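You operate a simulated robot arm through the tools that you are given. There is no shell and no other tool. Be economical: measure what you need, move in short steps, check, and stop when the job is done.

You are at the controls of a simulated robot arm. One attempt, no reset.

JOB
Stand the orange pot on the saucer and wipe both marks off the sill.
Fine: with the pink cloth, which goes back where it lay.

Only the result counts: the job must be done as asked and must still hold three seconds after the hand-in. Knocking over, shifting, dropping, spilling or breaking anything else fails it. Flat cloth is picked up by pressing the open fingertips on it (5 to 10 N) and closing them slowly along it; thin cloth reads only 2 to 8 mm in the jaws.

ROBOT AND FRAMES
A 7-joint arm with a two-finger parallel gripper, fixed in place. Base frame: the origin is at the foot of the arm, x ahead of it, y to its left, z up. Units: mm, rad, N and s.
With the tool pointing down near the work surface it reaches from about 200 to 720 mm from the base axis. Its first joint turns from -2.897 to 2.897 rad. Payload 1.57 kg.
The tool frame sits at the grasp point between the pads (the TCP): z along the fingers, y along the line on which they close. The tips reach 30 mm beyond it. Largest opening 110 mm; finger width 24, thickness 12; the body of the gripper, 48 by 112 mm, starts 78 mm behind the TCP.
Orientation is that of the tool frame in the base frame, as a unit quaternion [w, x, y, z]. With the fingers straight down and closing along the base's y, the tool's x points along the base's -x, its y along +y and its z along -z.

CONTROLS
- The arm moves only by the tool move_arm. Its argument "motion" is a list of rows, each an object (a shift or turn left out is 0, a gripper value left out holds the last) with "translation": the shift along the tool's x, y, z in units of 50 mm (1.0 is 50 mm), a list of three; "dr": the turn, a rotation vector about the tool's x, y, z in units of 5 degrees (1.0 is 5 degrees), a list of three; "grip": the gripper command, from -1 (shut) to 1 (fully open), values between in proportion. In form: [{"translation": [tx, ty, tz], "dr": [rx, ry, rz], "grip": grip}, ...]. A call has 1 to 12 rows; each row shifts and turns the commanded pose from where the row before left it, along the tool's axes as they then stand. A call with a number of a shift or a turn outside -1 to 1 is refused whole. Rows are played at 5 a second. More than 50 mm and 0.15 rad between two rows, or a gripper value outside its range, and nothing of the call is played. Where a pose cannot be reached the arm comes as near as it can. A force on the tool above 40 N (or 10 N above the force at the start of the call, whichever is more), or a blocked arm, ends the call early, and 0.2 s more pass. Each finger travels about 45 mm/s and halts on what it meets, pressing with about 31 N; the grip force reading is that of the motor and also rises with nothing between the fingers. The clock runs only during rows and for 0.2 s after the last one: add rows that do not move to give the fingers time. The reply holds the time, the measured pose of the TCP, the force on the tool along the base axes, the opening and the grip force, in the units named above and with some noise, and new pictures: "views" is both (left out), scene, wrist or none.
- Cameras (640 x 400 px; columns grow to the right, rows downward): "scene" is fixed at [49, -651, 1679.6]; the picture's right is [0.80, -0.60, 0.00], its down [-0.54, -0.72, -0.42] and it looks along [0.25, 0.34, -0.91] (base axes); focal length 286 px, centre (320, 200). "wrist" rides on the gripper at [-36, 0, -80] in the tool frame; the picture's right is [0.00, -1.00, 0.00], its down [0.97, 0.00, -0.24] and it looks along [0.24, 0.00, 0.97] (tool axes); focal length 218 px, centre (320, 200). There is no depth. A picture from a camera that has moved, and an enlarged one, comes with that camera's place and axes in the base frame and with its lens.
- slide_trunk(by): slides the trunk up (or, below 0, down) by that many mm; the arm rides with it, the base frame stays. It gives what a move gives, with no picture.
- zoom(camera, box): a new picture of the part [left, top, right, bottom] of that camera's present view, enlarged. The clock stands still meanwhile.
- job_done(): hands the job in; it is judged then, once.

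Work in short steps. Places have to be worked out from the pictures, the camera data and where the tool is seen: move nearer, look again, correct. Check each grasp and each placing, and mend what went wrong. You have 120 turns and 150 pictures in all, those below and enlarged ones among them. Open the gripper and draw the arm clear of the work before you hand the job in, unless the task says otherwise; then end with one line.

The tools are called after "Emit:" by a JSON object that holds its "op" and its "data". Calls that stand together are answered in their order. move_arm: Moves the arm, as the interface text tells. Its arguments: {"type":"object","properties":{"motion":{"type":"array"},"views":{"type":"string","enum":["both","scene","wrist","none"]}},"required":["motion"]} The other tools are called the same way: slide_trunk (by) slides the trunk up or down; zoom (camera, box) takes an enlarged picture of a part of a camera's view; job_done () hands the job in.

At the start:

```text
time: 0.0
eef_pos: [288.2, -333.6, 1150.3]
tcp_rot: [0.0, 0.0, 1.0, 0.0]
force: [0.2, 0.2, -0.5]
finger_gap: 110.0
grasp_force: 0.1
trunk travel left (down, up): [-525.0, 65.0]
```

scene: 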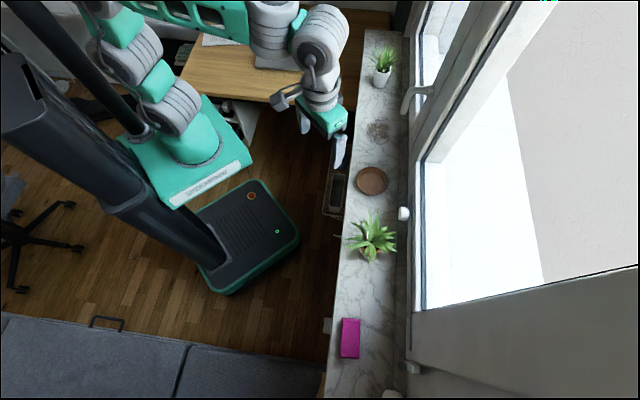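
wrist: 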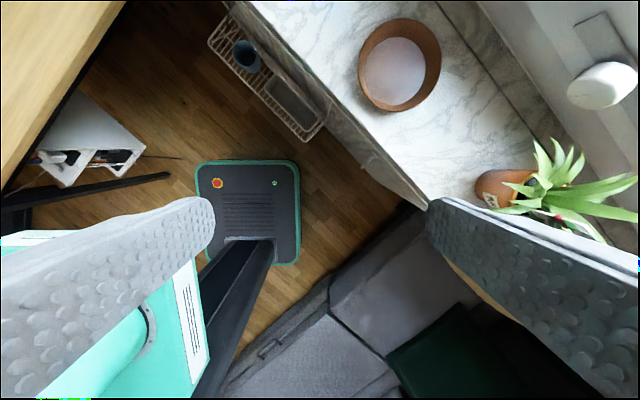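

The sill runs from the far plant down to the pink cloth. I'll zoom in to find both marks and identify the objects.

Emit:
{"op": "zoom", "data": {"camera": "scene", "box": [310, 20, 430, 210]}}

Emit:
{"op": "zoom", "data": {"camera": "scene", "box": [310, 200, 430, 400]}}

```text
2.11 times, centred on (370, 115) of scene
camera zoom: at [49.0, -651.0, 1679.6], right [0.8, -0.6, 0.0], down [-0.54, -0.72, -0.42], along [0.25, 0.34, -0.91], focal length 601 px, centre (215, 379)
```

zoom: 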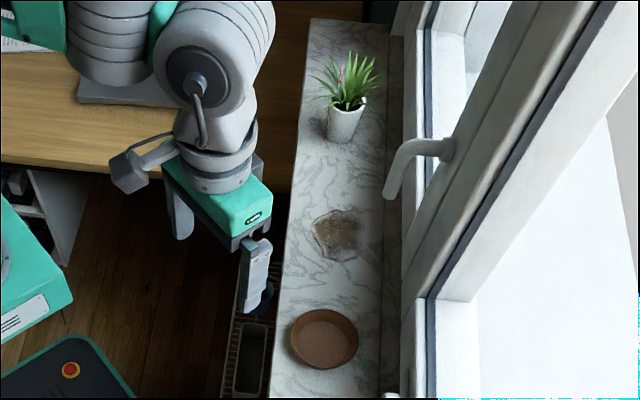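

```text
2.00 times, centred on (370, 300) of scene
camera zoom: at [49.0, -651.0, 1679.6], right [0.8, -0.6, 0.0], down [-0.54, -0.72, -0.42], along [0.25, 0.34, -0.91], focal length 571 px, centre (220, 0)
```

zoom: 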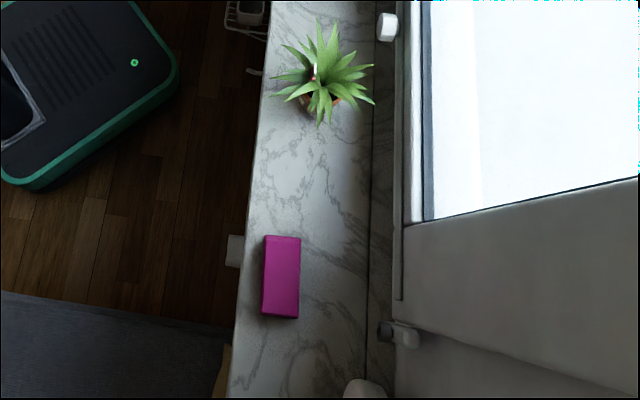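

Seen from above, the sill runs along s=(0.707,0.707), about 516–670 mm out along n=(0.707,-0.707). I can only see one mark so far. I'll turn the tool 45° so that tool x=-n and y=s, then look again.

Emit:
{"op": "move_arm", "data": {"motion": [{"dr": [0, 0, 1]}, {"dr": [0, 0, 1]}, {"dr": [0, 0, 1]}, {"dr": [0, 0, 1]}, {"dr": [0, 0, 1]}, {"dr": [0, 0, 1]}, {"dr": [0, 0, 1]}, {"dr": [0, 0, 1]}, {"dr": [0, 0, 1]}, {"translation": [-1, 0, -1]}, {"translation": [-1, 0, -1]}]}}

```text
refused: row 10 steps farther than a row can; nothing moved
```

Emit:
{"op": "move_arm", "data": {"motion": [{"dr": [0, 0, 1]}, {"dr": [0, 0, 1]}, {"dr": [0, 0, 1]}, {"dr": [0, 0, 1]}, {"dr": [0, 0, 1]}, {"dr": [0, 0, 1]}, {"dr": [0, 0, 1]}, {"dr": [0, 0, 1]}, {"dr": [0, 0, 1]}, {"translation": [-0.7, 0, -0.7]}, {"translation": [-0.7, 0, -0.7]}, {"translation": [-0.7, 0, 0]}]}}

```text
time: 2.6
eef_pos: [360.9, -406.6, 1220.4]
tcp_rot: [0.0, 0.382, 0.924, 0.0]
force: [-0.1, -1.0, -0.4]
finger_gap: 109.9
grasp_force: 0.0
trunk travel left (down, up): [-525.0, 65.0]
camera wrist: at [387.9, -432.5, 1302.3], right [-0.71, -0.71, 0.0], down [-0.69, 0.69, 0.24], along [-0.17, 0.17, -0.97], focal length 218 px, centre (320, 200)
```

scene: 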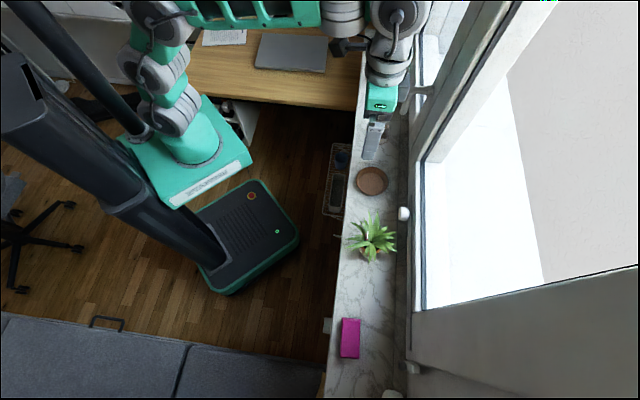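
wrist: 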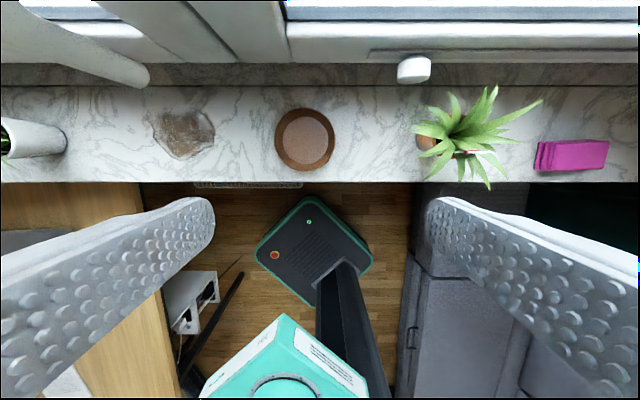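

The wrist camera now sees most of the sill. I'll zoom in on the plant and cloth side and on the mark.

Emit:
{"op": "zoom", "data": {"camera": "wrist", "box": [380, 60, 640, 200]}}

Emit:
{"op": "zoom", "data": {"camera": "wrist", "box": [100, 60, 360, 200]}}

```text
2.46 times, centred on (510, 130) of wrist
camera zoom: at [387.9, -432.5, 1302.3], right [-0.71, -0.71, 0.0], down [-0.69, 0.69, 0.24], along [-0.17, 0.17, -0.97], focal length 537 px, centre (-148, 372)
```

zoom: 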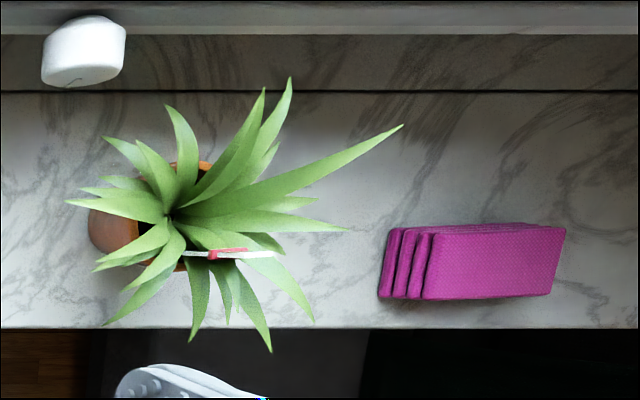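

```text
2.46 times, centred on (230, 130) of wrist
camera zoom: at [387.9, -432.5, 1302.3], right [-0.71, -0.71, 0.0], down [-0.69, 0.69, 0.24], along [-0.17, 0.17, -0.97], focal length 537 px, centre (542, 372)
```

zoom: 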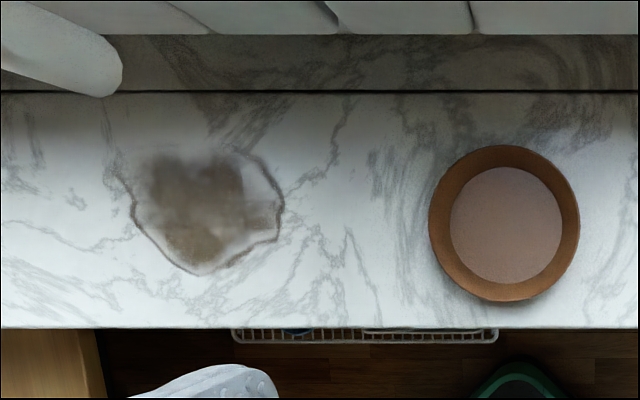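

The mark sits near s=185, n=598, the saucer near s=-7, n=592, and the cloth is a folded 4-layer pad. I'll go lower on the saucer side to see the side of the orange pot under its leaves.

Emit:
{"op": "move_arm", "data": {"motion": [{"translation": [0, 0, 0.9]}, {"translation": [0, 0, 0.9]}, {"translation": [-0.3, -0.6, 0.6]}, {"translation": [0, 0, 0.6]}, {}], "views": "wrist"}}

```text
time: 3.8
eef_pos: [351.7, -439.7, 1070.9]
tcp_rot: [0.0, 0.383, 0.924, 0.0]
force: [-0.3, -0.7, 0.8]
finger_gap: 110.2
grasp_force: 0.1
trunk travel left (down, up): [-525.0, 65.0]
camera wrist: at [378.0, -464.3, 1150.8], right [-0.71, -0.71, 0.0], down [-0.69, 0.69, 0.24], along [-0.17, 0.17, -0.97], focal length 218 px, centre (320, 200)
```

wrist: 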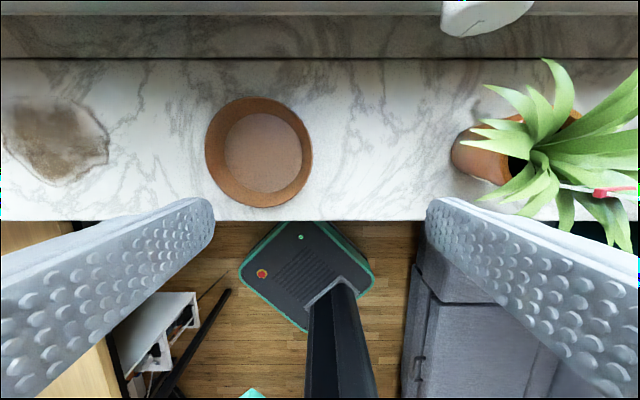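

I'll zoom in on the pot to get its base, rim and height.

Emit:
{"op": "zoom", "data": {"camera": "wrist", "box": [430, 40, 640, 240]}}

Emit:
{"op": "zoom", "data": {"camera": "scene", "box": [335, 200, 415, 270]}}

```text
2.00 times, centred on (535, 140) of wrist
camera zoom: at [378.0, -464.3, 1150.8], right [-0.71, -0.71, 0.0], down [-0.69, 0.69, 0.24], along [-0.17, 0.17, -0.97], focal length 436 px, centre (-110, 320)
```

zoom: 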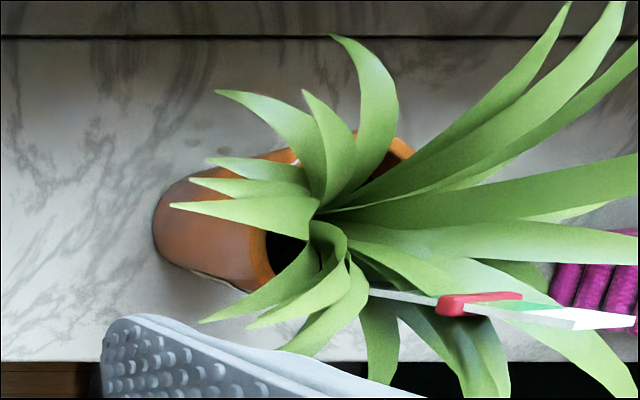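

```text
5.71 times, centred on (375, 235) of scene
camera zoom: at [49.0, -651.0, 1679.6], right [0.8, -0.6, 0.0], down [-0.54, -0.72, -0.42], along [0.25, 0.34, -0.91], focal length 1632 px, centre (6, 0)
```

zoom: 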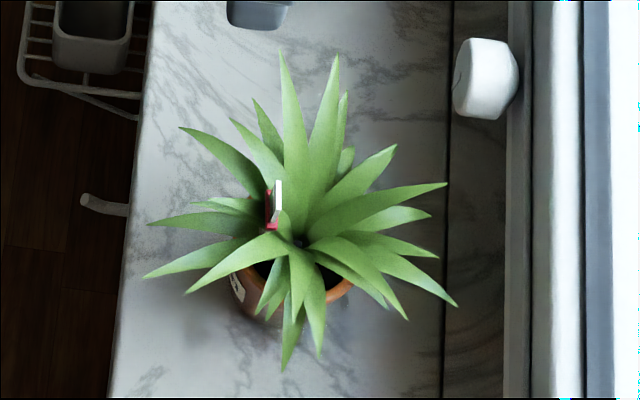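

Pot estimate: centre near s=-208, n=590, about 50 mm wide and 65 mm tall, with leaves spreading out above the rim. To slip under the leaves I'll come in tilted from the base side. First I retreat, then pitch the tool outward.

Emit:
{"op": "move_arm", "data": {"motion": [{"translation": [0.5, 0, -0.6]}, {"translation": [0.9, 0, -0.2]}, {"translation": [0.9, -0.2, 0]}, {"translation": [0.7, -0.5, 0]}, {"dr": [0, -1, 0]}, {"dr": [0, -1, 0]}, {"dr": [0, -1, 0]}, {"dr": [0, -1, 0]}, {"dr": [0, -1, 0]}, {"dr": [0, -1, 0]}, {}]}}

```text
time: 6.2
eef_pos: [220.0, -358.7, 1111.1]
tcp_rot: [0.24, 0.369, 0.892, -0.099]
force: [0.1, 0.3, -0.1]
finger_gap: 110.3
grasp_force: 0.0
trunk travel left (down, up): [-525.0, 65.0]
camera wrist: at [215.2, -351.1, 1198.7], right [-0.71, -0.71, 0.0], down [-0.68, 0.68, -0.28], along [0.2, -0.2, -0.96], focal length 218 px, centre (320, 200)
```

scene: 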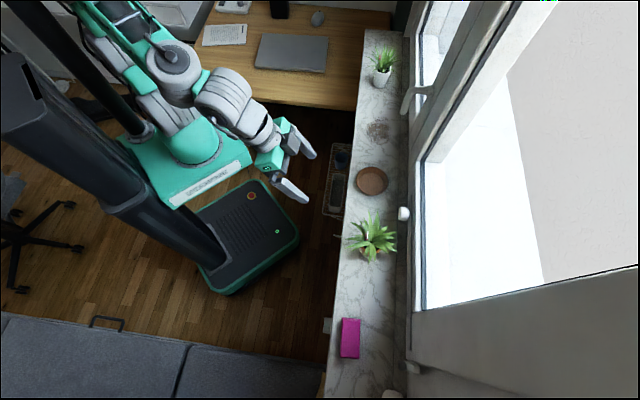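
wrist: 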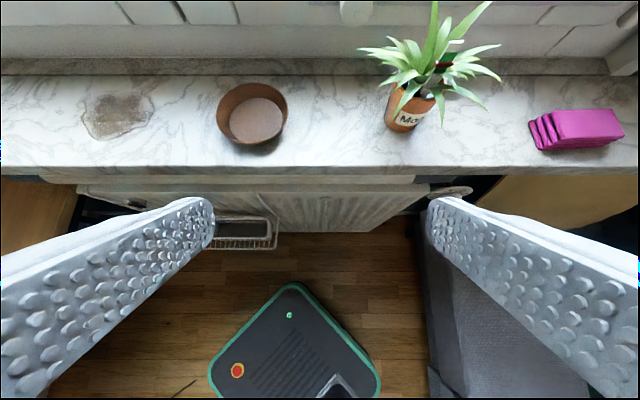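

Good side view. I'll pitch a further 30° and shift toward the pot's s.

Emit:
{"op": "move_arm", "data": {"motion": [{"dr": [0, -1, 0], "translation": [0, -0.5, 0]}, {"dr": [0, -1, 0], "translation": [0, -0.5, 0]}, {"dr": [0, -1, 0], "translation": [0, -0.5, 0]}, {"dr": [0, -1, 0], "translation": [0, -0.5, 0]}, {"dr": [0, -1, 0]}, {"dr": [0, -1, 0]}, {}]}}

```text
time: 7.8
eef_pos: [150.3, -428.6, 1110.6]
tcp_rot: [0.462, 0.331, 0.8, -0.191]
force: [-0.4, 0.2, 0.0]
finger_gap: 110.1
grasp_force: 0.1
trunk travel left (down, up): [-525.0, 65.0]
camera wrist: at [114.8, -392.5, 1182.1], right [-0.71, -0.71, 0.0], down [-0.49, 0.49, -0.72], along [0.51, -0.51, -0.69], focal length 218 px, centre (320, 200)
```

scene: 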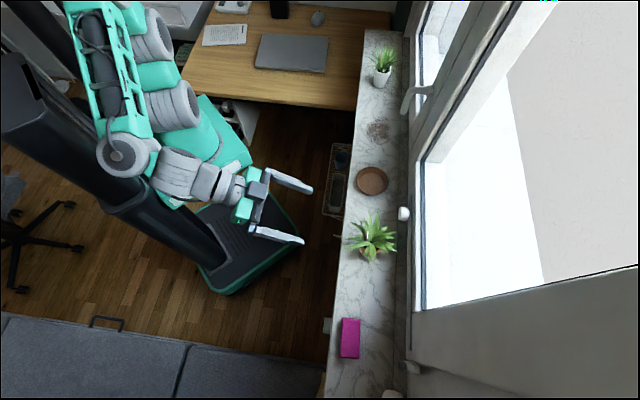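
wrist: 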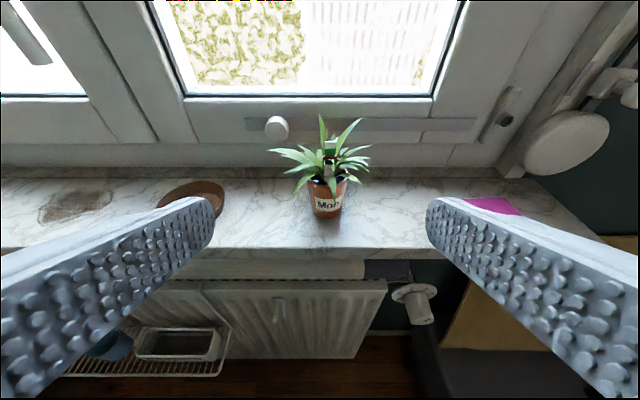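

Emit:
{"op": "zoom", "data": {"camera": "wrist", "box": [250, 100, 410, 240]}}

Emit:
{"op": "zoom", "data": {"camera": "wrist", "box": [20, 140, 260, 260]}}

```text
2.86 times, centred on (330, 170) of wrist
camera zoom: at [114.8, -392.5, 1182.1], right [-0.71, -0.71, 0.0], down [-0.49, 0.49, -0.72], along [0.51, -0.51, -0.69], focal length 624 px, centre (291, 286)
```

zoom: 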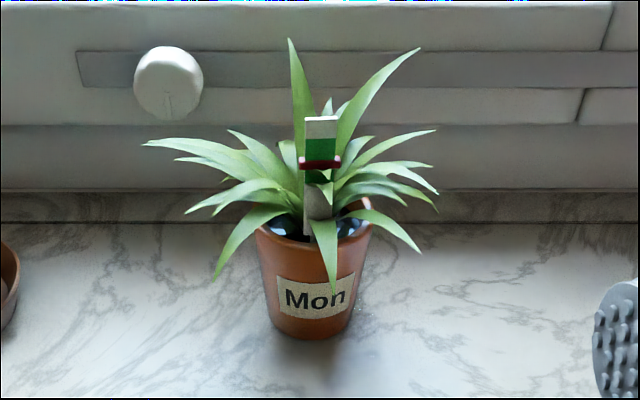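

```text
2.67 times, centred on (140, 200) of wrist
camera zoom: at [114.8, -392.5, 1182.1], right [-0.71, -0.71, 0.0], down [-0.49, 0.49, -0.72], along [0.51, -0.51, -0.69], focal length 582 px, centre (800, 200)
```

zoom: 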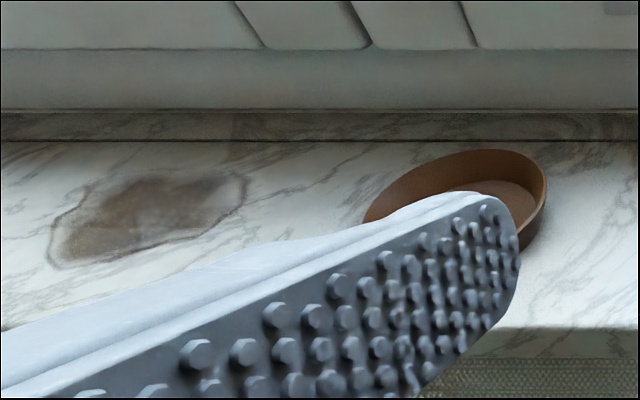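

The pot's centre is at about s=-206.5, n=584, with a 53 mm rim at z≈1009 and a 41 mm base. I'll pitch to 70° and line up along the approach axis.

Emit:
{"op": "move_arm", "data": {"motion": [{"dr": [0, -1, 0]}, {"dr": [0, -1, 0]}, {"translation": [0.63, -0.1, 0.47]}, {"translation": [0.64, -0.09, 0.47]}, {}]}}

```text
time: 9.0
eef_pos: [159.0, -453.0, 1034.2]
tcp_rot: [0.529, 0.314, 0.757, -0.22]
force: [-0.4, 0.2, 0.1]
finger_gap: 110.2
grasp_force: 0.1
trunk travel left (down, up): [-525.0, 65.0]
camera wrist: at [116.1, -407.2, 1096.2], right [-0.71, -0.71, 0.0], down [-0.39, 0.39, -0.83], along [0.59, -0.59, -0.56], focal length 218 px, centre (320, 200)
```

scene: 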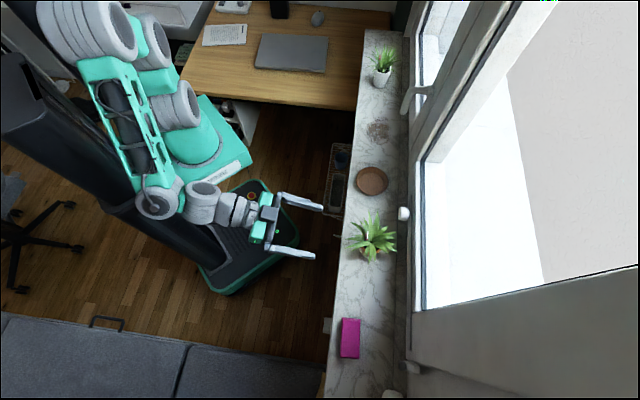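
wrist: 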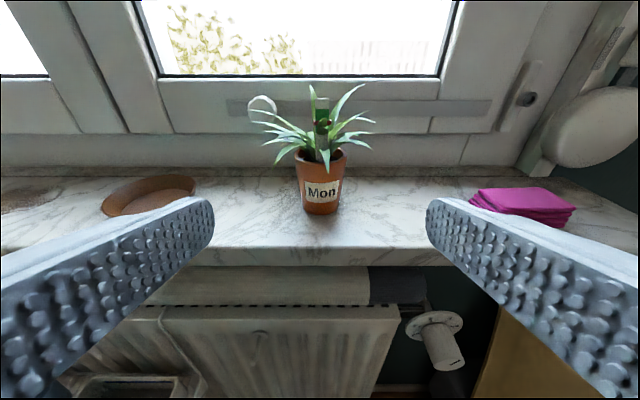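

Aligned. I'll advance 100 mm along the tool axis and look.

Emit:
{"op": "move_arm", "data": {"motion": [{"translation": [0, 0, 0.5]}, {"translation": [0, 0, 0.5]}, {"translation": [0, 0, 0.5]}, {"translation": [0, 0, 0.5]}, {}]}}

```text
time: 10.2
eef_pos: [227.1, -518.5, 1000.9]
tcp_rot: [0.53, 0.313, 0.757, -0.219]
force: [0.0, 0.1, 0.2]
finger_gap: 110.2
grasp_force: 0.1
trunk travel left (down, up): [-525.0, 65.0]
camera wrist: at [183.2, -473.8, 1062.1], right [-0.71, -0.71, 0.0], down [-0.39, 0.39, -0.83], along [0.59, -0.59, -0.56], focal length 218 px, centre (320, 200)
```

scene: 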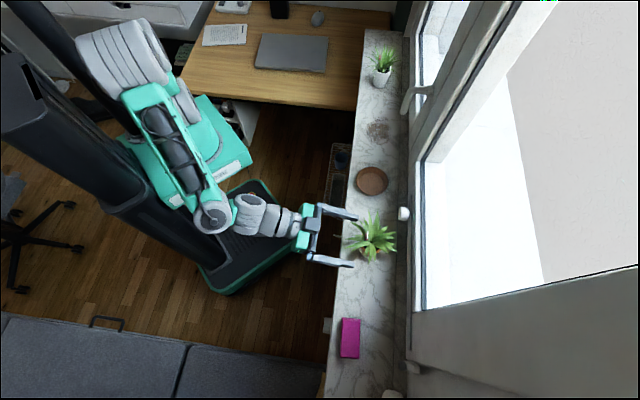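
wrist: 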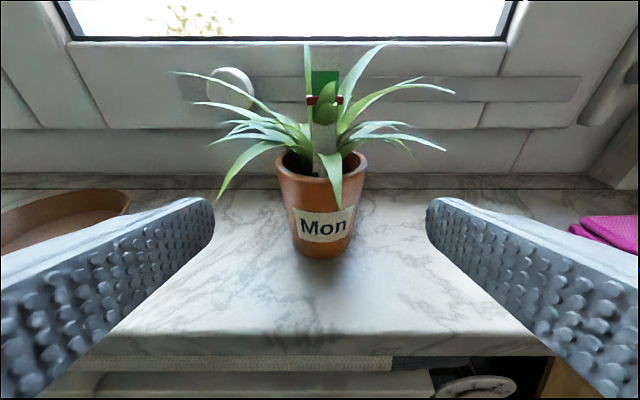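

Pot centred between the fingers with the leaves clear. I'll advance 48 mm more and close gently.

Emit:
{"op": "move_arm", "data": {"motion": [{"translation": [0, 0, 0.48]}, {"translation": [0, 0, 0.48]}, {"grip": 0.4}, {"grip": 0.15}, {"grip": 0.05}, {"grip": 0.0}, {}]}}

```text
time: 11.8
eef_pos: [258.7, -549.1, 983.6]
tcp_rot: [0.53, 0.314, 0.757, -0.22]
force: [-0.1, -1.2, 1.1]
finger_gap: 56.0
grasp_force: 0.6
trunk travel left (down, up): [-525.0, 65.0]
camera wrist: at [214.9, -504.2, 1044.6], right [-0.71, -0.71, 0.0], down [-0.39, 0.39, -0.83], along [0.59, -0.59, -0.56], focal length 218 px, centre (320, 200)
```

scene: 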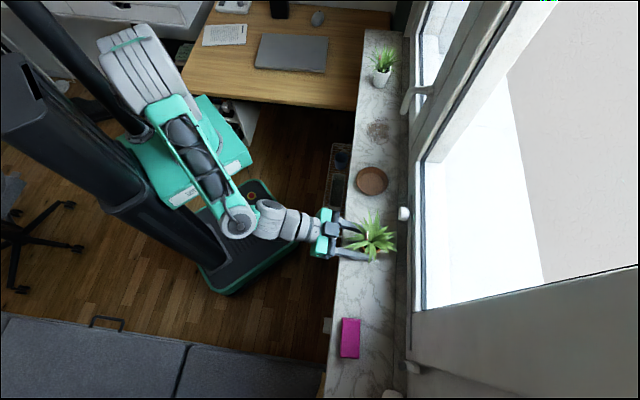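
wrist: 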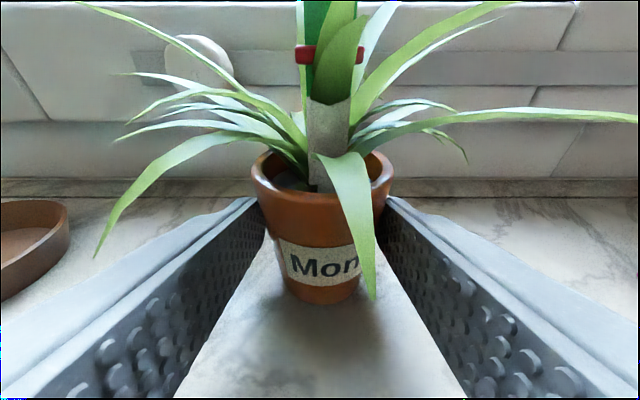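

The fingers are just under the rim on both sides. Closing onto the pot.

Emit:
{"op": "move_arm", "data": {"motion": [{"grip": -0.05}, {"grip": -0.12}, {"grip": -0.2}, {"grip": -0.3}, {"grip": -0.3}], "views": "wrist"}}

```text
time: 13.0
eef_pos: [258.2, -548.1, 983.1]
tcp_rot: [0.53, 0.314, 0.757, -0.22]
force: [-1.0, 0.0, 0.1]
finger_gap: 53.2
grasp_force: 30.8
trunk travel left (down, up): [-525.0, 65.0]
camera wrist: at [215.0, -504.1, 1044.6], right [-0.71, -0.71, 0.0], down [-0.39, 0.39, -0.83], along [0.59, -0.59, -0.56], focal length 218 px, centre (320, 200)
```

wrist: 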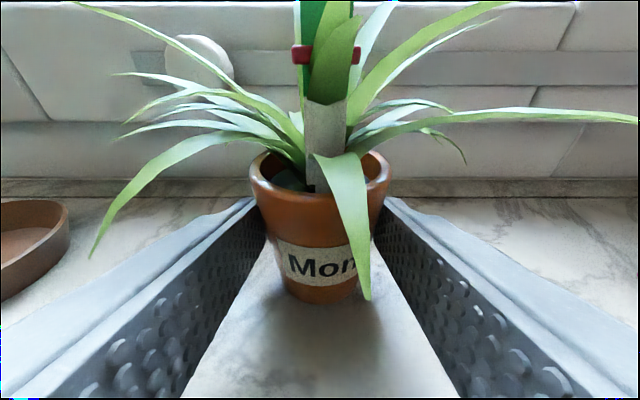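

Gripped at 53 mm with 31 N. Lifting 50 mm straight up.

Emit:
{"op": "move_arm", "data": {"motion": [{"translation": [-0.235, 0, -0.085]}, {"translation": [-0.235, 0, -0.085]}, {"translation": [-0.235, 0, -0.085]}, {"translation": [-0.235, 0, -0.085]}, {}]}}

```text
time: 14.2
eef_pos: [258.3, -550.1, 1034.1]
tcp_rot: [0.53, 0.314, 0.757, -0.22]
force: [-0.1, -0.5, -2.7]
finger_gap: 53.4
grasp_force: 30.6
trunk travel left (down, up): [-525.0, 65.0]
camera wrist: at [215.2, -505.1, 1095.5], right [-0.71, -0.71, 0.0], down [-0.39, 0.39, -0.83], along [0.59, -0.59, -0.56], focal length 218 px, centre (320, 200)
```

scene: 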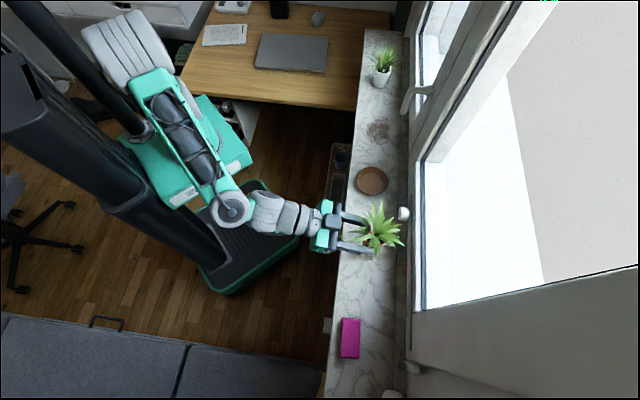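
wrist: 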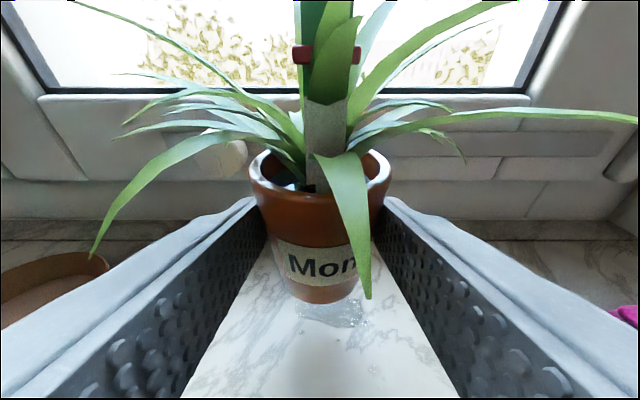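

The second mark is revealed: a wet patch under where the pot stood. I'll draw back 40 mm to avoid the window knob, carry the pot along the sill to the saucer, then look.

Emit:
{"op": "move_arm", "data": {"motion": [{"translation": [0.135, 0, -0.375]}, {"translation": [0.135, 0, -0.375]}, {"translation": [0, 0.5, 0]}, {"translation": [0, 0.5, 0]}, {"translation": [0, 0.5, 0]}, {"translation": [0, 0.5, 0]}, {"translation": [0, 0.5, 0]}, {"translation": [0, 0.5, 0]}, {"translation": [0, 0.5, 0]}, {"translation": [0, 0.45, 0]}, {}]}}

```text
time: 16.6
eef_pos: [370.2, -381.8, 1034.4]
tcp_rot: [0.53, 0.313, 0.757, -0.219]
force: [0.6, -0.8, -2.7]
finger_gap: 53.1
grasp_force: 31.0
trunk travel left (down, up): [-525.0, 65.0]
camera wrist: at [326.2, -336.7, 1095.2], right [-0.71, -0.71, 0.0], down [-0.39, 0.39, -0.83], along [0.59, -0.59, -0.56], focal length 218 px, centre (320, 200)
```

scene: 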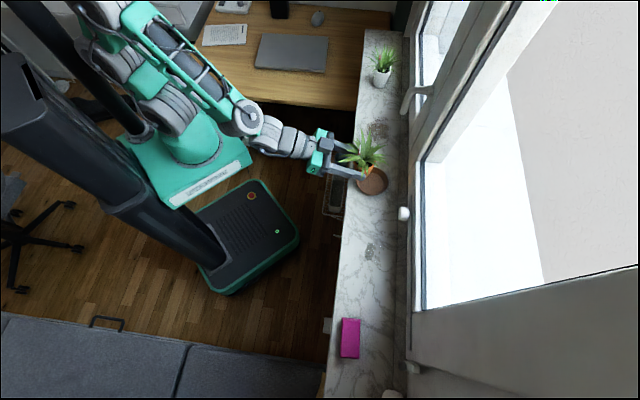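
wrist: 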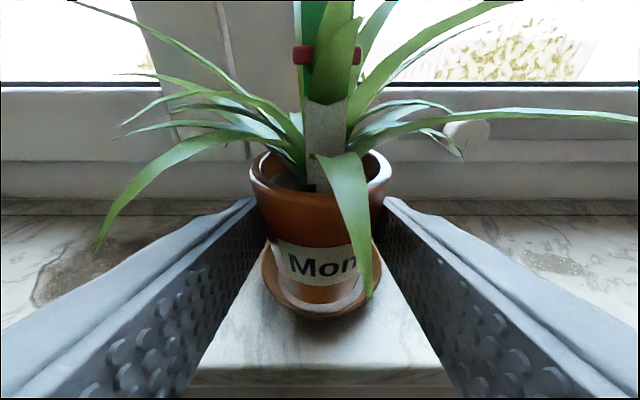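

Saucer and pot are aligned in s. Moving 45 mm outward over the saucer, then lowering 25 mm to check.

Emit:
{"op": "move_arm", "data": {"motion": [{"translation": [-0.155, 0, 0.4275]}, {"translation": [-0.155, 0, 0.4275]}, {"translation": [0.235, 0, 0.085]}, {"translation": [0.235, 0, 0.085]}, {}]}}

Emit:
{"op": "zoom", "data": {"camera": "scene", "box": [330, 120, 420, 210]}}

```text
time: 17.8
eef_pos: [400.7, -413.6, 1009.8]
tcp_rot: [0.53, 0.314, 0.757, -0.22]
force: [0.3, 0.0, -2.6]
finger_gap: 52.7
grasp_force: 30.7
trunk travel left (down, up): [-525.0, 65.0]
camera wrist: at [357.5, -369.0, 1071.3], right [-0.71, -0.71, 0.0], down [-0.39, 0.39, -0.83], along [0.59, -0.59, -0.56], focal length 218 px, centre (320, 200)
```

scene: 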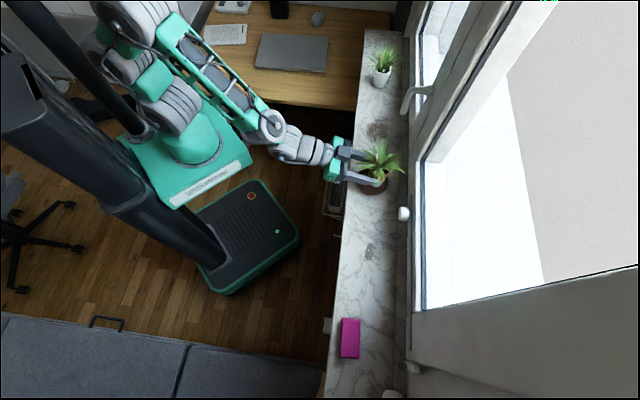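
wrist: 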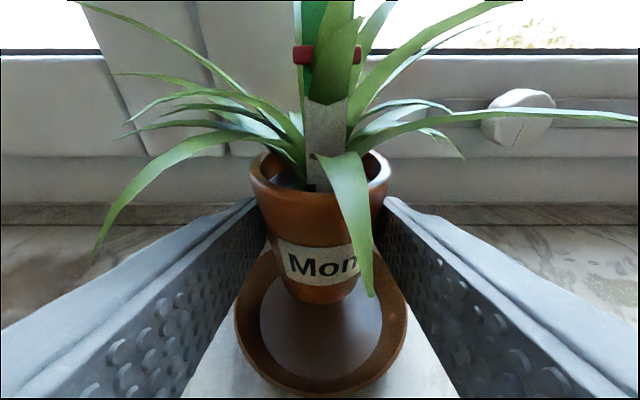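

```text
4.44 times, centred on (375, 165) of scene
camera zoom: at [49.0, -651.0, 1679.6], right [0.8, -0.6, 0.0], down [-0.54, -0.72, -0.42], along [0.25, 0.34, -0.91], focal length 1269 px, centre (76, 356)
```

zoom: 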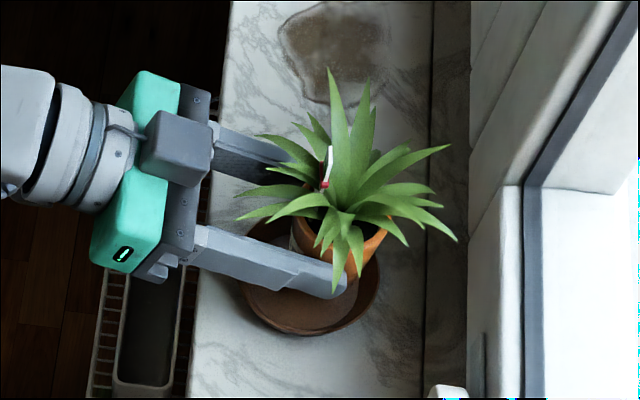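

By my numbers the pot sits about 7 mm too far out. Moving back 7 mm, then lowering 15 mm.

Emit:
{"op": "move_arm", "data": {"motion": [{"translation": [0.048, 0, -0.132]}, {"translation": [0.15, 0, 0.055]}, {"translation": [0.13, 0, 0.047]}, {}]}}

Emit:
{"op": "zoom", "data": {"camera": "wrist", "box": [220, 220, 420, 400]}}

```text
time: 18.8
eef_pos: [396.1, -410.9, 994.2]
tcp_rot: [0.53, 0.313, 0.757, -0.22]
force: [0.7, -0.2, -2.1]
finger_gap: 53.0
grasp_force: 30.5
trunk travel left (down, up): [-525.0, 65.0]
camera wrist: at [352.4, -364.7, 1056.2], right [-0.71, -0.71, 0.0], down [-0.39, 0.39, -0.83], along [0.59, -0.59, -0.56], focal length 218 px, centre (320, 200)
```

scene: 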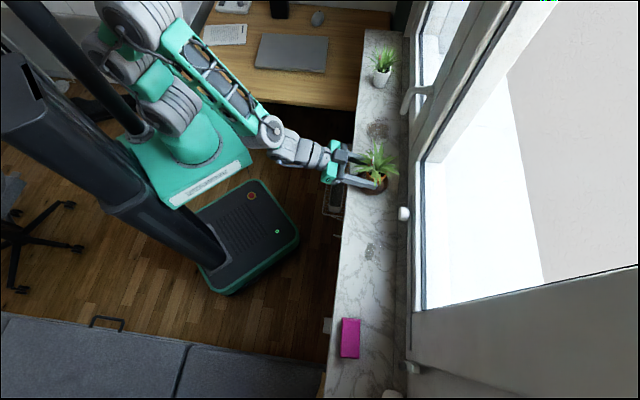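
wrist: 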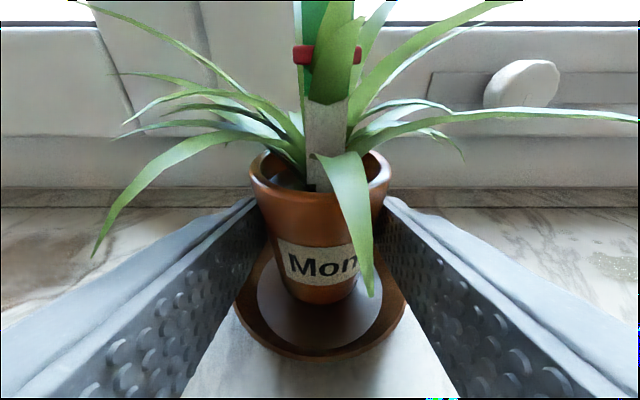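

```text
2.22 times, centred on (320, 310) of wrist
camera zoom: at [352.4, -364.7, 1056.2], right [-0.71, -0.71, 0.0], down [-0.39, 0.39, -0.83], along [0.59, -0.59, -0.56], focal length 485 px, centre (320, -44)
```

zoom: 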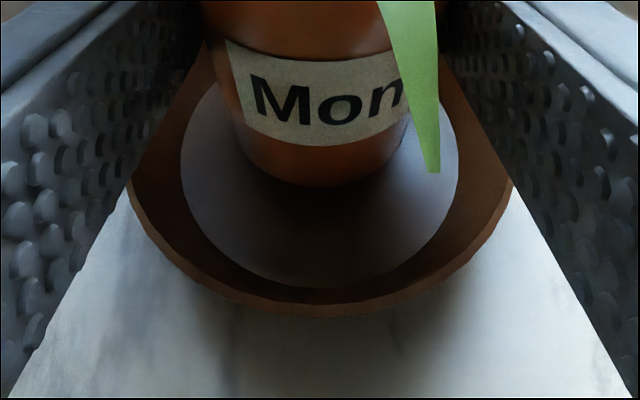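

Pot base centre ≈590, matching the saucer at 589. Lowering in small steps to contact.

Emit:
{"op": "move_arm", "data": {"motion": [{"translation": [0.0282, 0, 0.0103]}, {"translation": [0.0282, 0, 0.0103]}, {"translation": [0.0282, 0, 0.0103]}, {}], "views": "none"}}

```text
time: 19.8
eef_pos: [394.6, -409.9, 989.9]
tcp_rot: [0.53, 0.313, 0.757, -0.219]
force: [0.7, -0.3, -3.2]
finger_gap: 52.9
grasp_force: 30.6
trunk travel left (down, up): [-525.0, 65.0]
```

Emit:
{"op": "move_arm", "data": {"motion": [{"translation": [0.0282, 0, 0.0103]}, {"translation": [0.0188, 0, 0.0068]}, {}], "views": "none"}}

```text
time: 20.6
eef_pos: [395.4, -409.8, 987.1]
tcp_rot: [0.53, 0.313, 0.757, -0.219]
force: [-0.6, -0.6, -2.1]
finger_gap: 53.0
grasp_force: 31.2
trunk travel left (down, up): [-525.0, 65.0]
```

No contact yet, so I continue in 1 mm steps.

Emit:
{"op": "move_arm", "data": {"motion": [{"translation": [0.0188, 0, 0.0068]}, {}], "views": "none"}}

Emit:
{"op": "move_arm", "data": {"motion": [{"translation": [0.0188, 0, 0.0068]}, {}], "views": "wrist"}}

```text
time: 21.2
eef_pos: [396.7, -410.1, 986.1]
tcp_rot: [0.531, 0.313, 0.756, -0.22]
force: [0.2, -0.4, 0.9]
finger_gap: 53.2
grasp_force: 31.1
trunk travel left (down, up): [-525.0, 65.0]
```

```text
time: 21.8
eef_pos: [396.6, -409.4, 987.4]
tcp_rot: [0.531, 0.313, 0.756, -0.22]
force: [-1.1, -1.2, 5.4]
finger_gap: 52.9
grasp_force: 30.7
trunk travel left (down, up): [-525.0, 65.0]
camera wrist: at [352.5, -364.9, 1048.1], right [-0.71, -0.71, 0.0], down [-0.39, 0.39, -0.83], along [0.59, -0.59, -0.56], focal length 218 px, centre (320, 200)
```

wrist: 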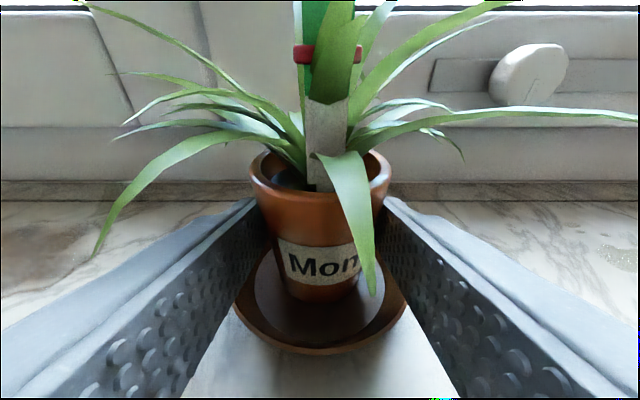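

The pot is in contact (about +8 N). I'll unload 1 mm and open slowly to about 72 mm.

Emit:
{"op": "move_arm", "data": {"motion": [{"translation": [-0.0188, 0, -0.0068]}, {"grip": 0.0}, {"grip": 0.05}, {"grip": 0.15}, {"grip": 0.3}, {}]}}

```text
time: 23.2
eef_pos: [395.8, -408.8, 987.9]
tcp_rot: [0.53, 0.314, 0.756, -0.22]
force: [-0.7, 0.9, 0.0]
finger_gap: 71.4
grasp_force: 0.1
trunk travel left (down, up): [-525.0, 65.0]
camera wrist: at [352.6, -364.5, 1048.1], right [-0.71, -0.71, 0.0], down [-0.39, 0.39, -0.83], along [0.59, -0.59, -0.56], focal length 218 px, centre (320, 200)
```

scene: 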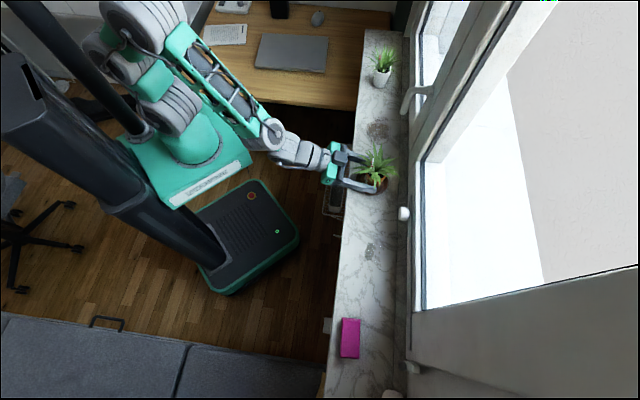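
wrist: 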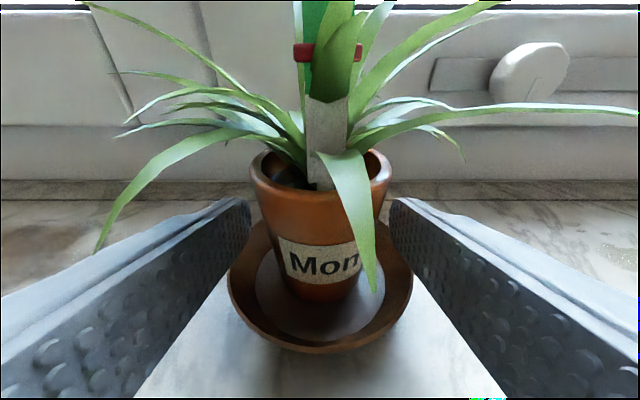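

Released, and the pot stands in the saucer. Retreating back along the tool axis.

Emit:
{"op": "move_arm", "data": {"motion": [{"translation": [0, 0, -0.4]}, {"translation": [0, 0, -0.6]}, {"translation": [0, 0, -0.8]}, {"translation": [0, 0, -0.8], "grip": 0.6}, {"translation": [0, -0.5, -0.4], "grip": 1}, {}]}}

Emit:
{"op": "zoom", "data": {"camera": "scene", "box": [330, 110, 420, 280]}}

```text
time: 24.6
eef_pos: [278.1, -328.0, 1035.6]
tcp_rot: [0.531, 0.313, 0.757, -0.219]
force: [-0.5, 0.3, -0.1]
finger_gap: 110.0
grasp_force: 0.0
trunk travel left (down, up): [-525.0, 65.0]
camera wrist: at [235.4, -282.8, 1097.4], right [-0.71, -0.71, 0.0], down [-0.39, 0.39, -0.83], along [0.59, -0.59, -0.56], focal length 218 px, centre (320, 200)
```

scene: 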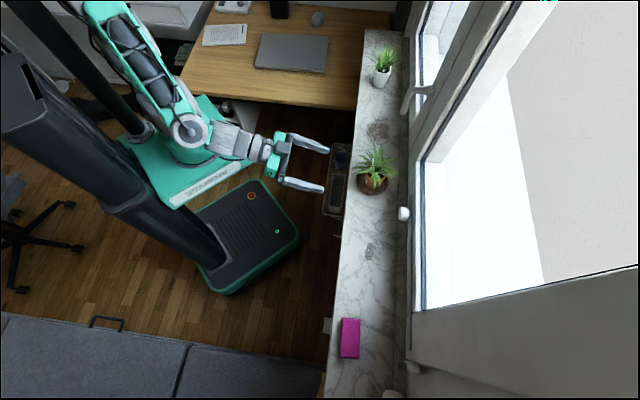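
wrist: 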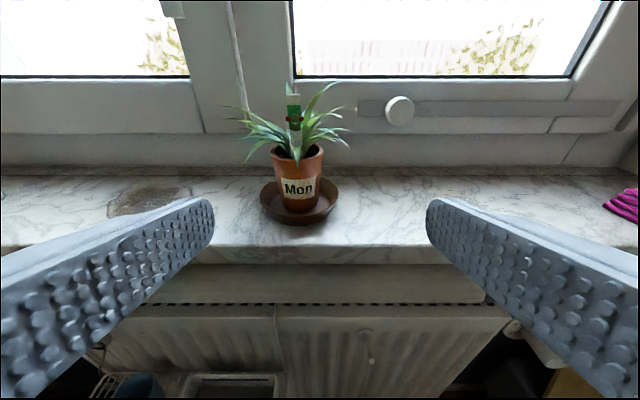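

```text
2.35 times, centred on (375, 195) of scene
camera zoom: at [49.0, -651.0, 1679.6], right [0.8, -0.6, 0.0], down [-0.54, -0.72, -0.42], along [0.25, 0.34, -0.91], focal length 672 px, centre (191, 212)
```

zoom: 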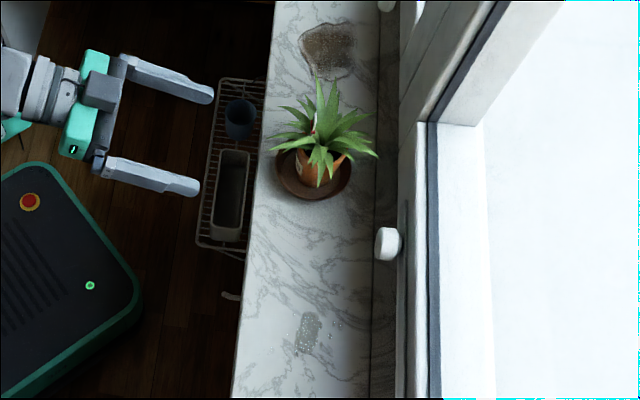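

The pot stands well in the saucer. Now the cloth: I'll return the tool to vertical while moving toward -s and up.

Emit:
{"op": "move_arm", "data": {"motion": [{"translation": [-0.5, -0.4, 0], "dr": [0, 1, 0]}, {"translation": [-0.5, -0.4, 0], "dr": [0, 1, 0]}, {"translation": [-0.5, -0.4, 0], "dr": [0, 1, 0]}, {"translation": [-0.5, -0.4, 0], "dr": [0, 1, 0]}, {"translation": [-0.4, -0.4, 0], "dr": [0, 1, 0]}, {"translation": [-0.3, -0.4, 0], "dr": [0, 1, 0]}, {"translation": [0, -0.5, 0], "dr": [0, 1, 0]}, {"translation": [0, -0.5, 0], "dr": [0, 1, 0]}, {"translation": [0, -0.5, 0], "dr": [0, 1, 0]}, {"translation": [0, -0.5, 0], "dr": [0, 1, 0]}, {"translation": [0, -0.5, 0], "dr": [0, 1, 0]}, {"translation": [0, -0.5, 0], "dr": [0, 1, 0]}]}}

```text
time: 27.2
eef_pos: [135.4, -569.2, 1150.6]
tcp_rot: [0.079, 0.381, 0.921, -0.032]
force: [0.1, 0.8, -0.4]
finger_gap: 109.9
grasp_force: 0.1
trunk travel left (down, up): [-525.0, 65.0]
camera wrist: at [151.8, -583.7, 1235.8], right [-0.71, -0.71, 0.0], down [-0.71, 0.71, 0.07], along [-0.05, 0.05, -1.0], focal length 218 px, centre (320, 200)
```

scene: 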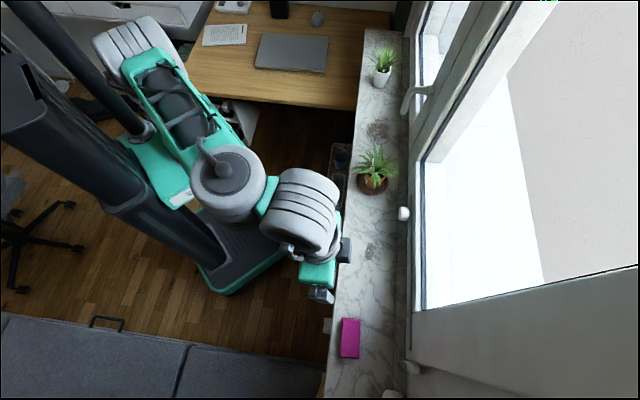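
wrist: 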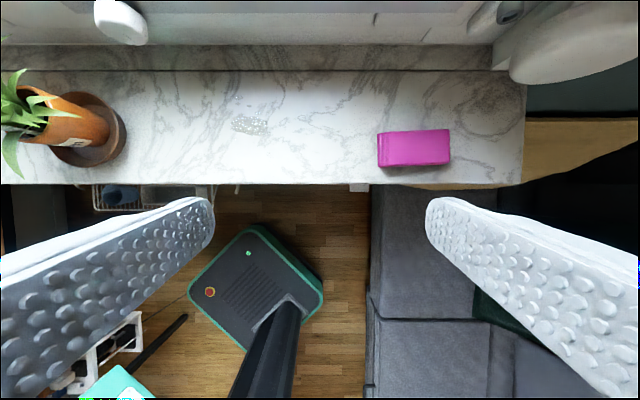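

I'll zoom in on the cloth and the wet mark for geometry.

Emit:
{"op": "zoom", "data": {"camera": "wrist", "box": [340, 90, 500, 200]}}

Emit:
{"op": "zoom", "data": {"camera": "wrist", "box": [180, 70, 320, 180]}}

Emit:
{"op": "zoom", "data": {"camera": "scene", "box": [320, 300, 400, 400]}}

```text
3.64 times, centred on (420, 145) of wrist
camera zoom: at [151.8, -583.7, 1235.8], right [-0.71, -0.71, 0.0], down [-0.71, 0.71, 0.07], along [-0.05, 0.05, -1.0], focal length 794 px, centre (-44, 400)
```

zoom: 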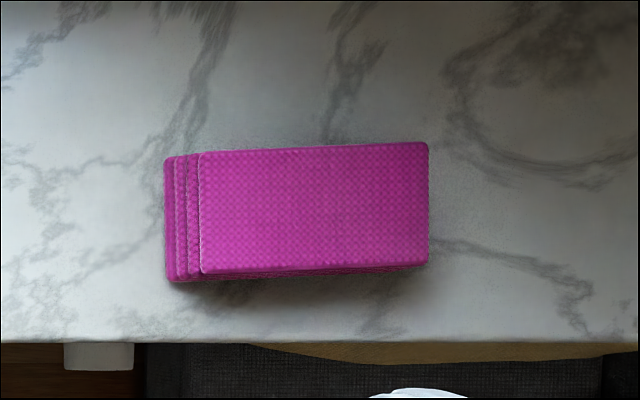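

```text
3.64 times, centred on (250, 125) of wrist
camera zoom: at [151.8, -583.7, 1235.8], right [-0.71, -0.71, 0.0], down [-0.71, 0.71, 0.07], along [-0.05, 0.05, -1.0], focal length 794 px, centre (574, 473)
```

zoom: 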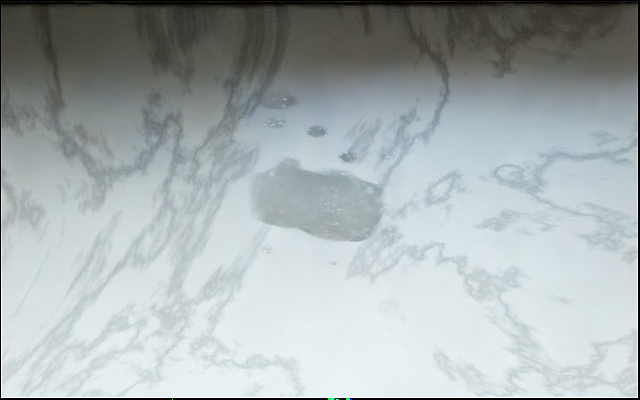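

```text
4.00 times, centred on (360, 350) of scene
camera zoom: at [49.0, -651.0, 1679.6], right [0.8, -0.6, 0.0], down [-0.54, -0.72, -0.42], along [0.25, 0.34, -0.91], focal length 1142 px, centre (160, -400)
```

zoom: 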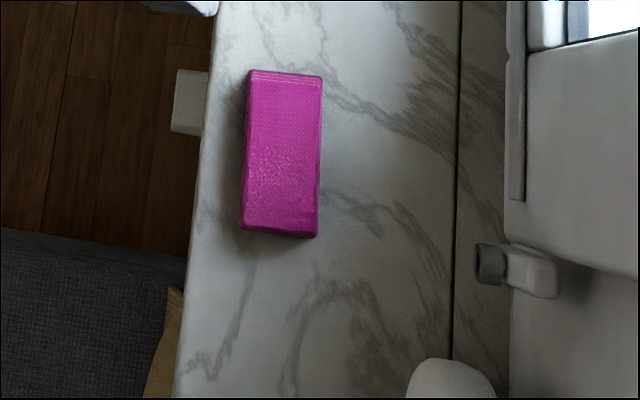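

The cloth is roughly 76×40×35 mm, centred near s=-423, n=565 and turned about 2°. I'll finish levelling the tool and turn it about 87.5° so the fingers close across the cloth's width.

Emit:
{"op": "move_arm", "data": {"motion": [{"dr": [0, 1, 0]}, {"dr": [0, 1, 0]}, {"dr": [0, 0, 1]}, {"dr": [0, 0, 1]}, {"dr": [0, 0, 1]}, {"dr": [0, 0, 1]}, {"dr": [0, 0, 1]}, {"dr": [0, 0, 1]}, {"dr": [0, 0, 1]}, {"dr": [0, 0, 1]}, {"dr": [0, 0, 1]}, {"dr": [0, 0, 1]}], "views": "none"}}

Emit:
{"op": "move_arm", "data": {"motion": [{"dr": [0, 0, 1]}, {"dr": [0, 0, 1]}, {"dr": [0, 0, 1]}, {"dr": [0, 0, 1]}, {"dr": [0, 0, 1]}, {"dr": [0, 0, 1]}, {"dr": [0, 0, 1]}, {"dr": [0, 0, 0.5]}, {}]}}

```text
time: 29.8
eef_pos: [136.8, -567.8, 1152.3]
tcp_rot: [0.0, 0.737, 0.676, 0.0]
force: [0.3, -0.3, -0.4]
finger_gap: 109.9
grasp_force: 0.2
trunk travel left (down, up): [-525.0, 65.0]
```

```text
time: 31.8
eef_pos: [137.1, -569.0, 1152.3]
tcp_rot: [0.0, 0.915, 0.403, 0.0]
force: [-0.1, 0.1, 0.0]
finger_gap: 110.2
grasp_force: 0.0
trunk travel left (down, up): [-525.0, 65.0]
camera wrist: at [113.5, -594.3, 1231.8], right [-0.74, 0.68, 0.0], down [0.66, 0.72, 0.24], along [0.16, 0.18, -0.97], focal length 218 px, centre (320, 200)
```

scene: 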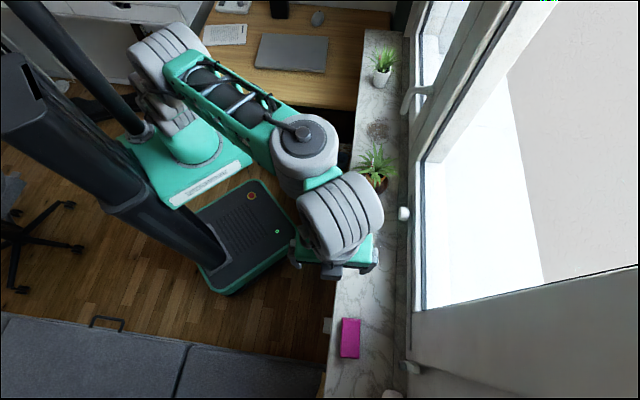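
wrist: 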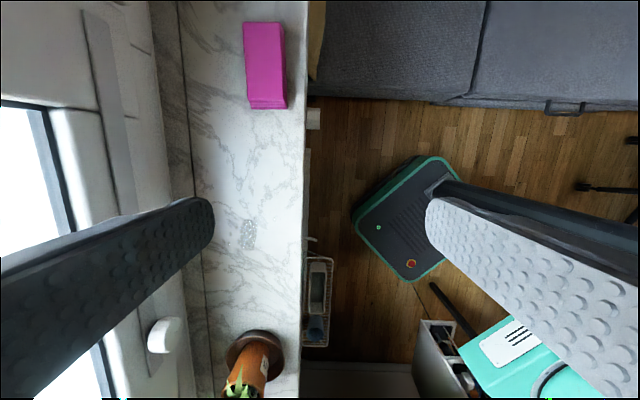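

Orientation good. Moving over the cloth at height and descending somewhat.

Emit:
{"op": "move_arm", "data": {"motion": [{"translation": [-0.6, 0.3, 0]}, {"translation": [-0.6, 0.3, 0]}, {"translation": [-0.6, 0.3, 0]}, {"translation": [-0.61, 0.31, 0]}, {"translation": [0, 0, 0.5]}, {"translation": [0, 0, 0.5]}, {}]}}

```text
time: 33.4
eef_pos: [100.2, -637.7, 1081.2]
tcp_rot: [0.0, 0.915, 0.403, -0.001]
force: [0.0, -0.8, -0.2]
finger_gap: 109.8
grasp_force: 0.0
out of reach, approached as far as the arm can: row 2, 3, 4
trunk travel left (down, up): [-525.0, 65.0]
camera wrist: at [76.6, -664.1, 1161.9], right [-0.74, 0.68, 0.0], down [0.66, 0.72, 0.24], along [0.16, 0.18, -0.97], focal length 218 px, centre (320, 200)
```

scene: 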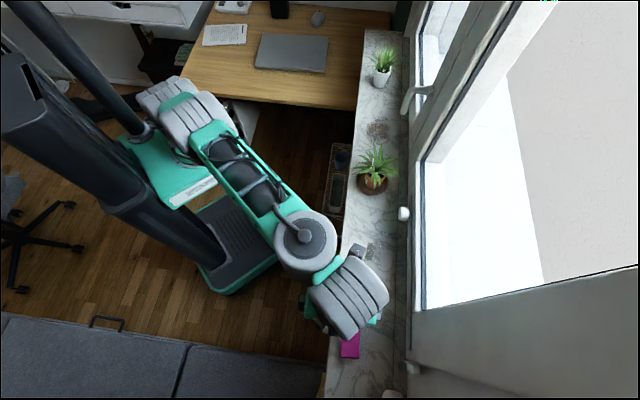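
wrist: 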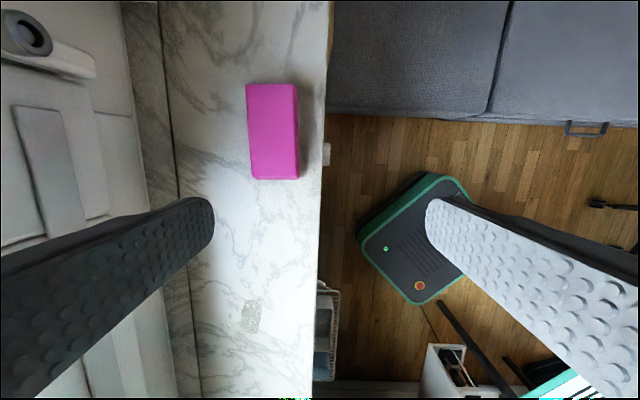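

Out of reach at this height. I'll come lower to 1035, where reach is greater, then push outward.

Emit:
{"op": "move_arm", "data": {"motion": [{"translation": [0, 0, 0.5]}, {"translation": [0, 0, 0.42]}, {"translation": [-0.3, 0.3, 0]}, {"translation": [-0.3, 0.3, 0]}, {}], "views": "wrist"}}

```text
time: 34.6
eef_pos: [101.9, -668.6, 1038.0]
tcp_rot: [0.001, 0.915, 0.402, 0.0]
force: [0.8, -0.7, -1.1]
finger_gap: 110.1
grasp_force: 0.0
out of reach, approached as far as the arm can: row 4
trunk travel left (down, up): [-525.0, 65.0]
camera wrist: at [78.6, -694.9, 1117.5], right [-0.74, 0.68, 0.0], down [0.66, 0.72, 0.24], along [0.16, 0.18, -0.97], focal length 218 px, centre (320, 200)
```

wrist: 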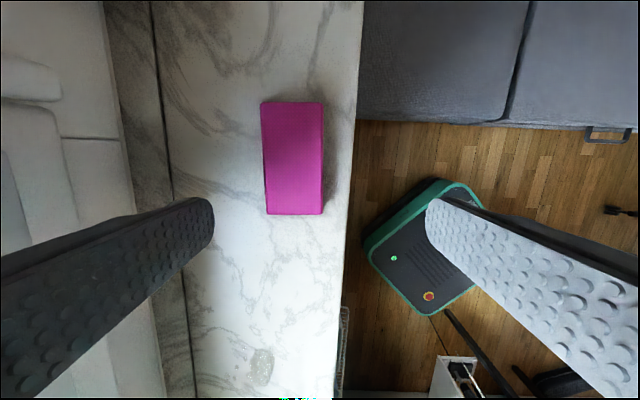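

Reach grows as the wrist drops relative to the shoulder, so raising the trunk by 65 mm should extend it. The cloth's centre now computes to s≈-427, n≈564.5.

Emit:
{"op": "slide_trunk", "data": {"by": 65}}

```text
time: 35.6
eef_pos: [102.6, -668.5, 1102.2]
tcp_rot: [0.001, 0.915, 0.403, 0.0]
force: [1.0, -0.2, 0.6]
finger_gap: 110.0
grasp_force: 0.1
trunk travel left (down, up): [-590.0, 0.0]
```

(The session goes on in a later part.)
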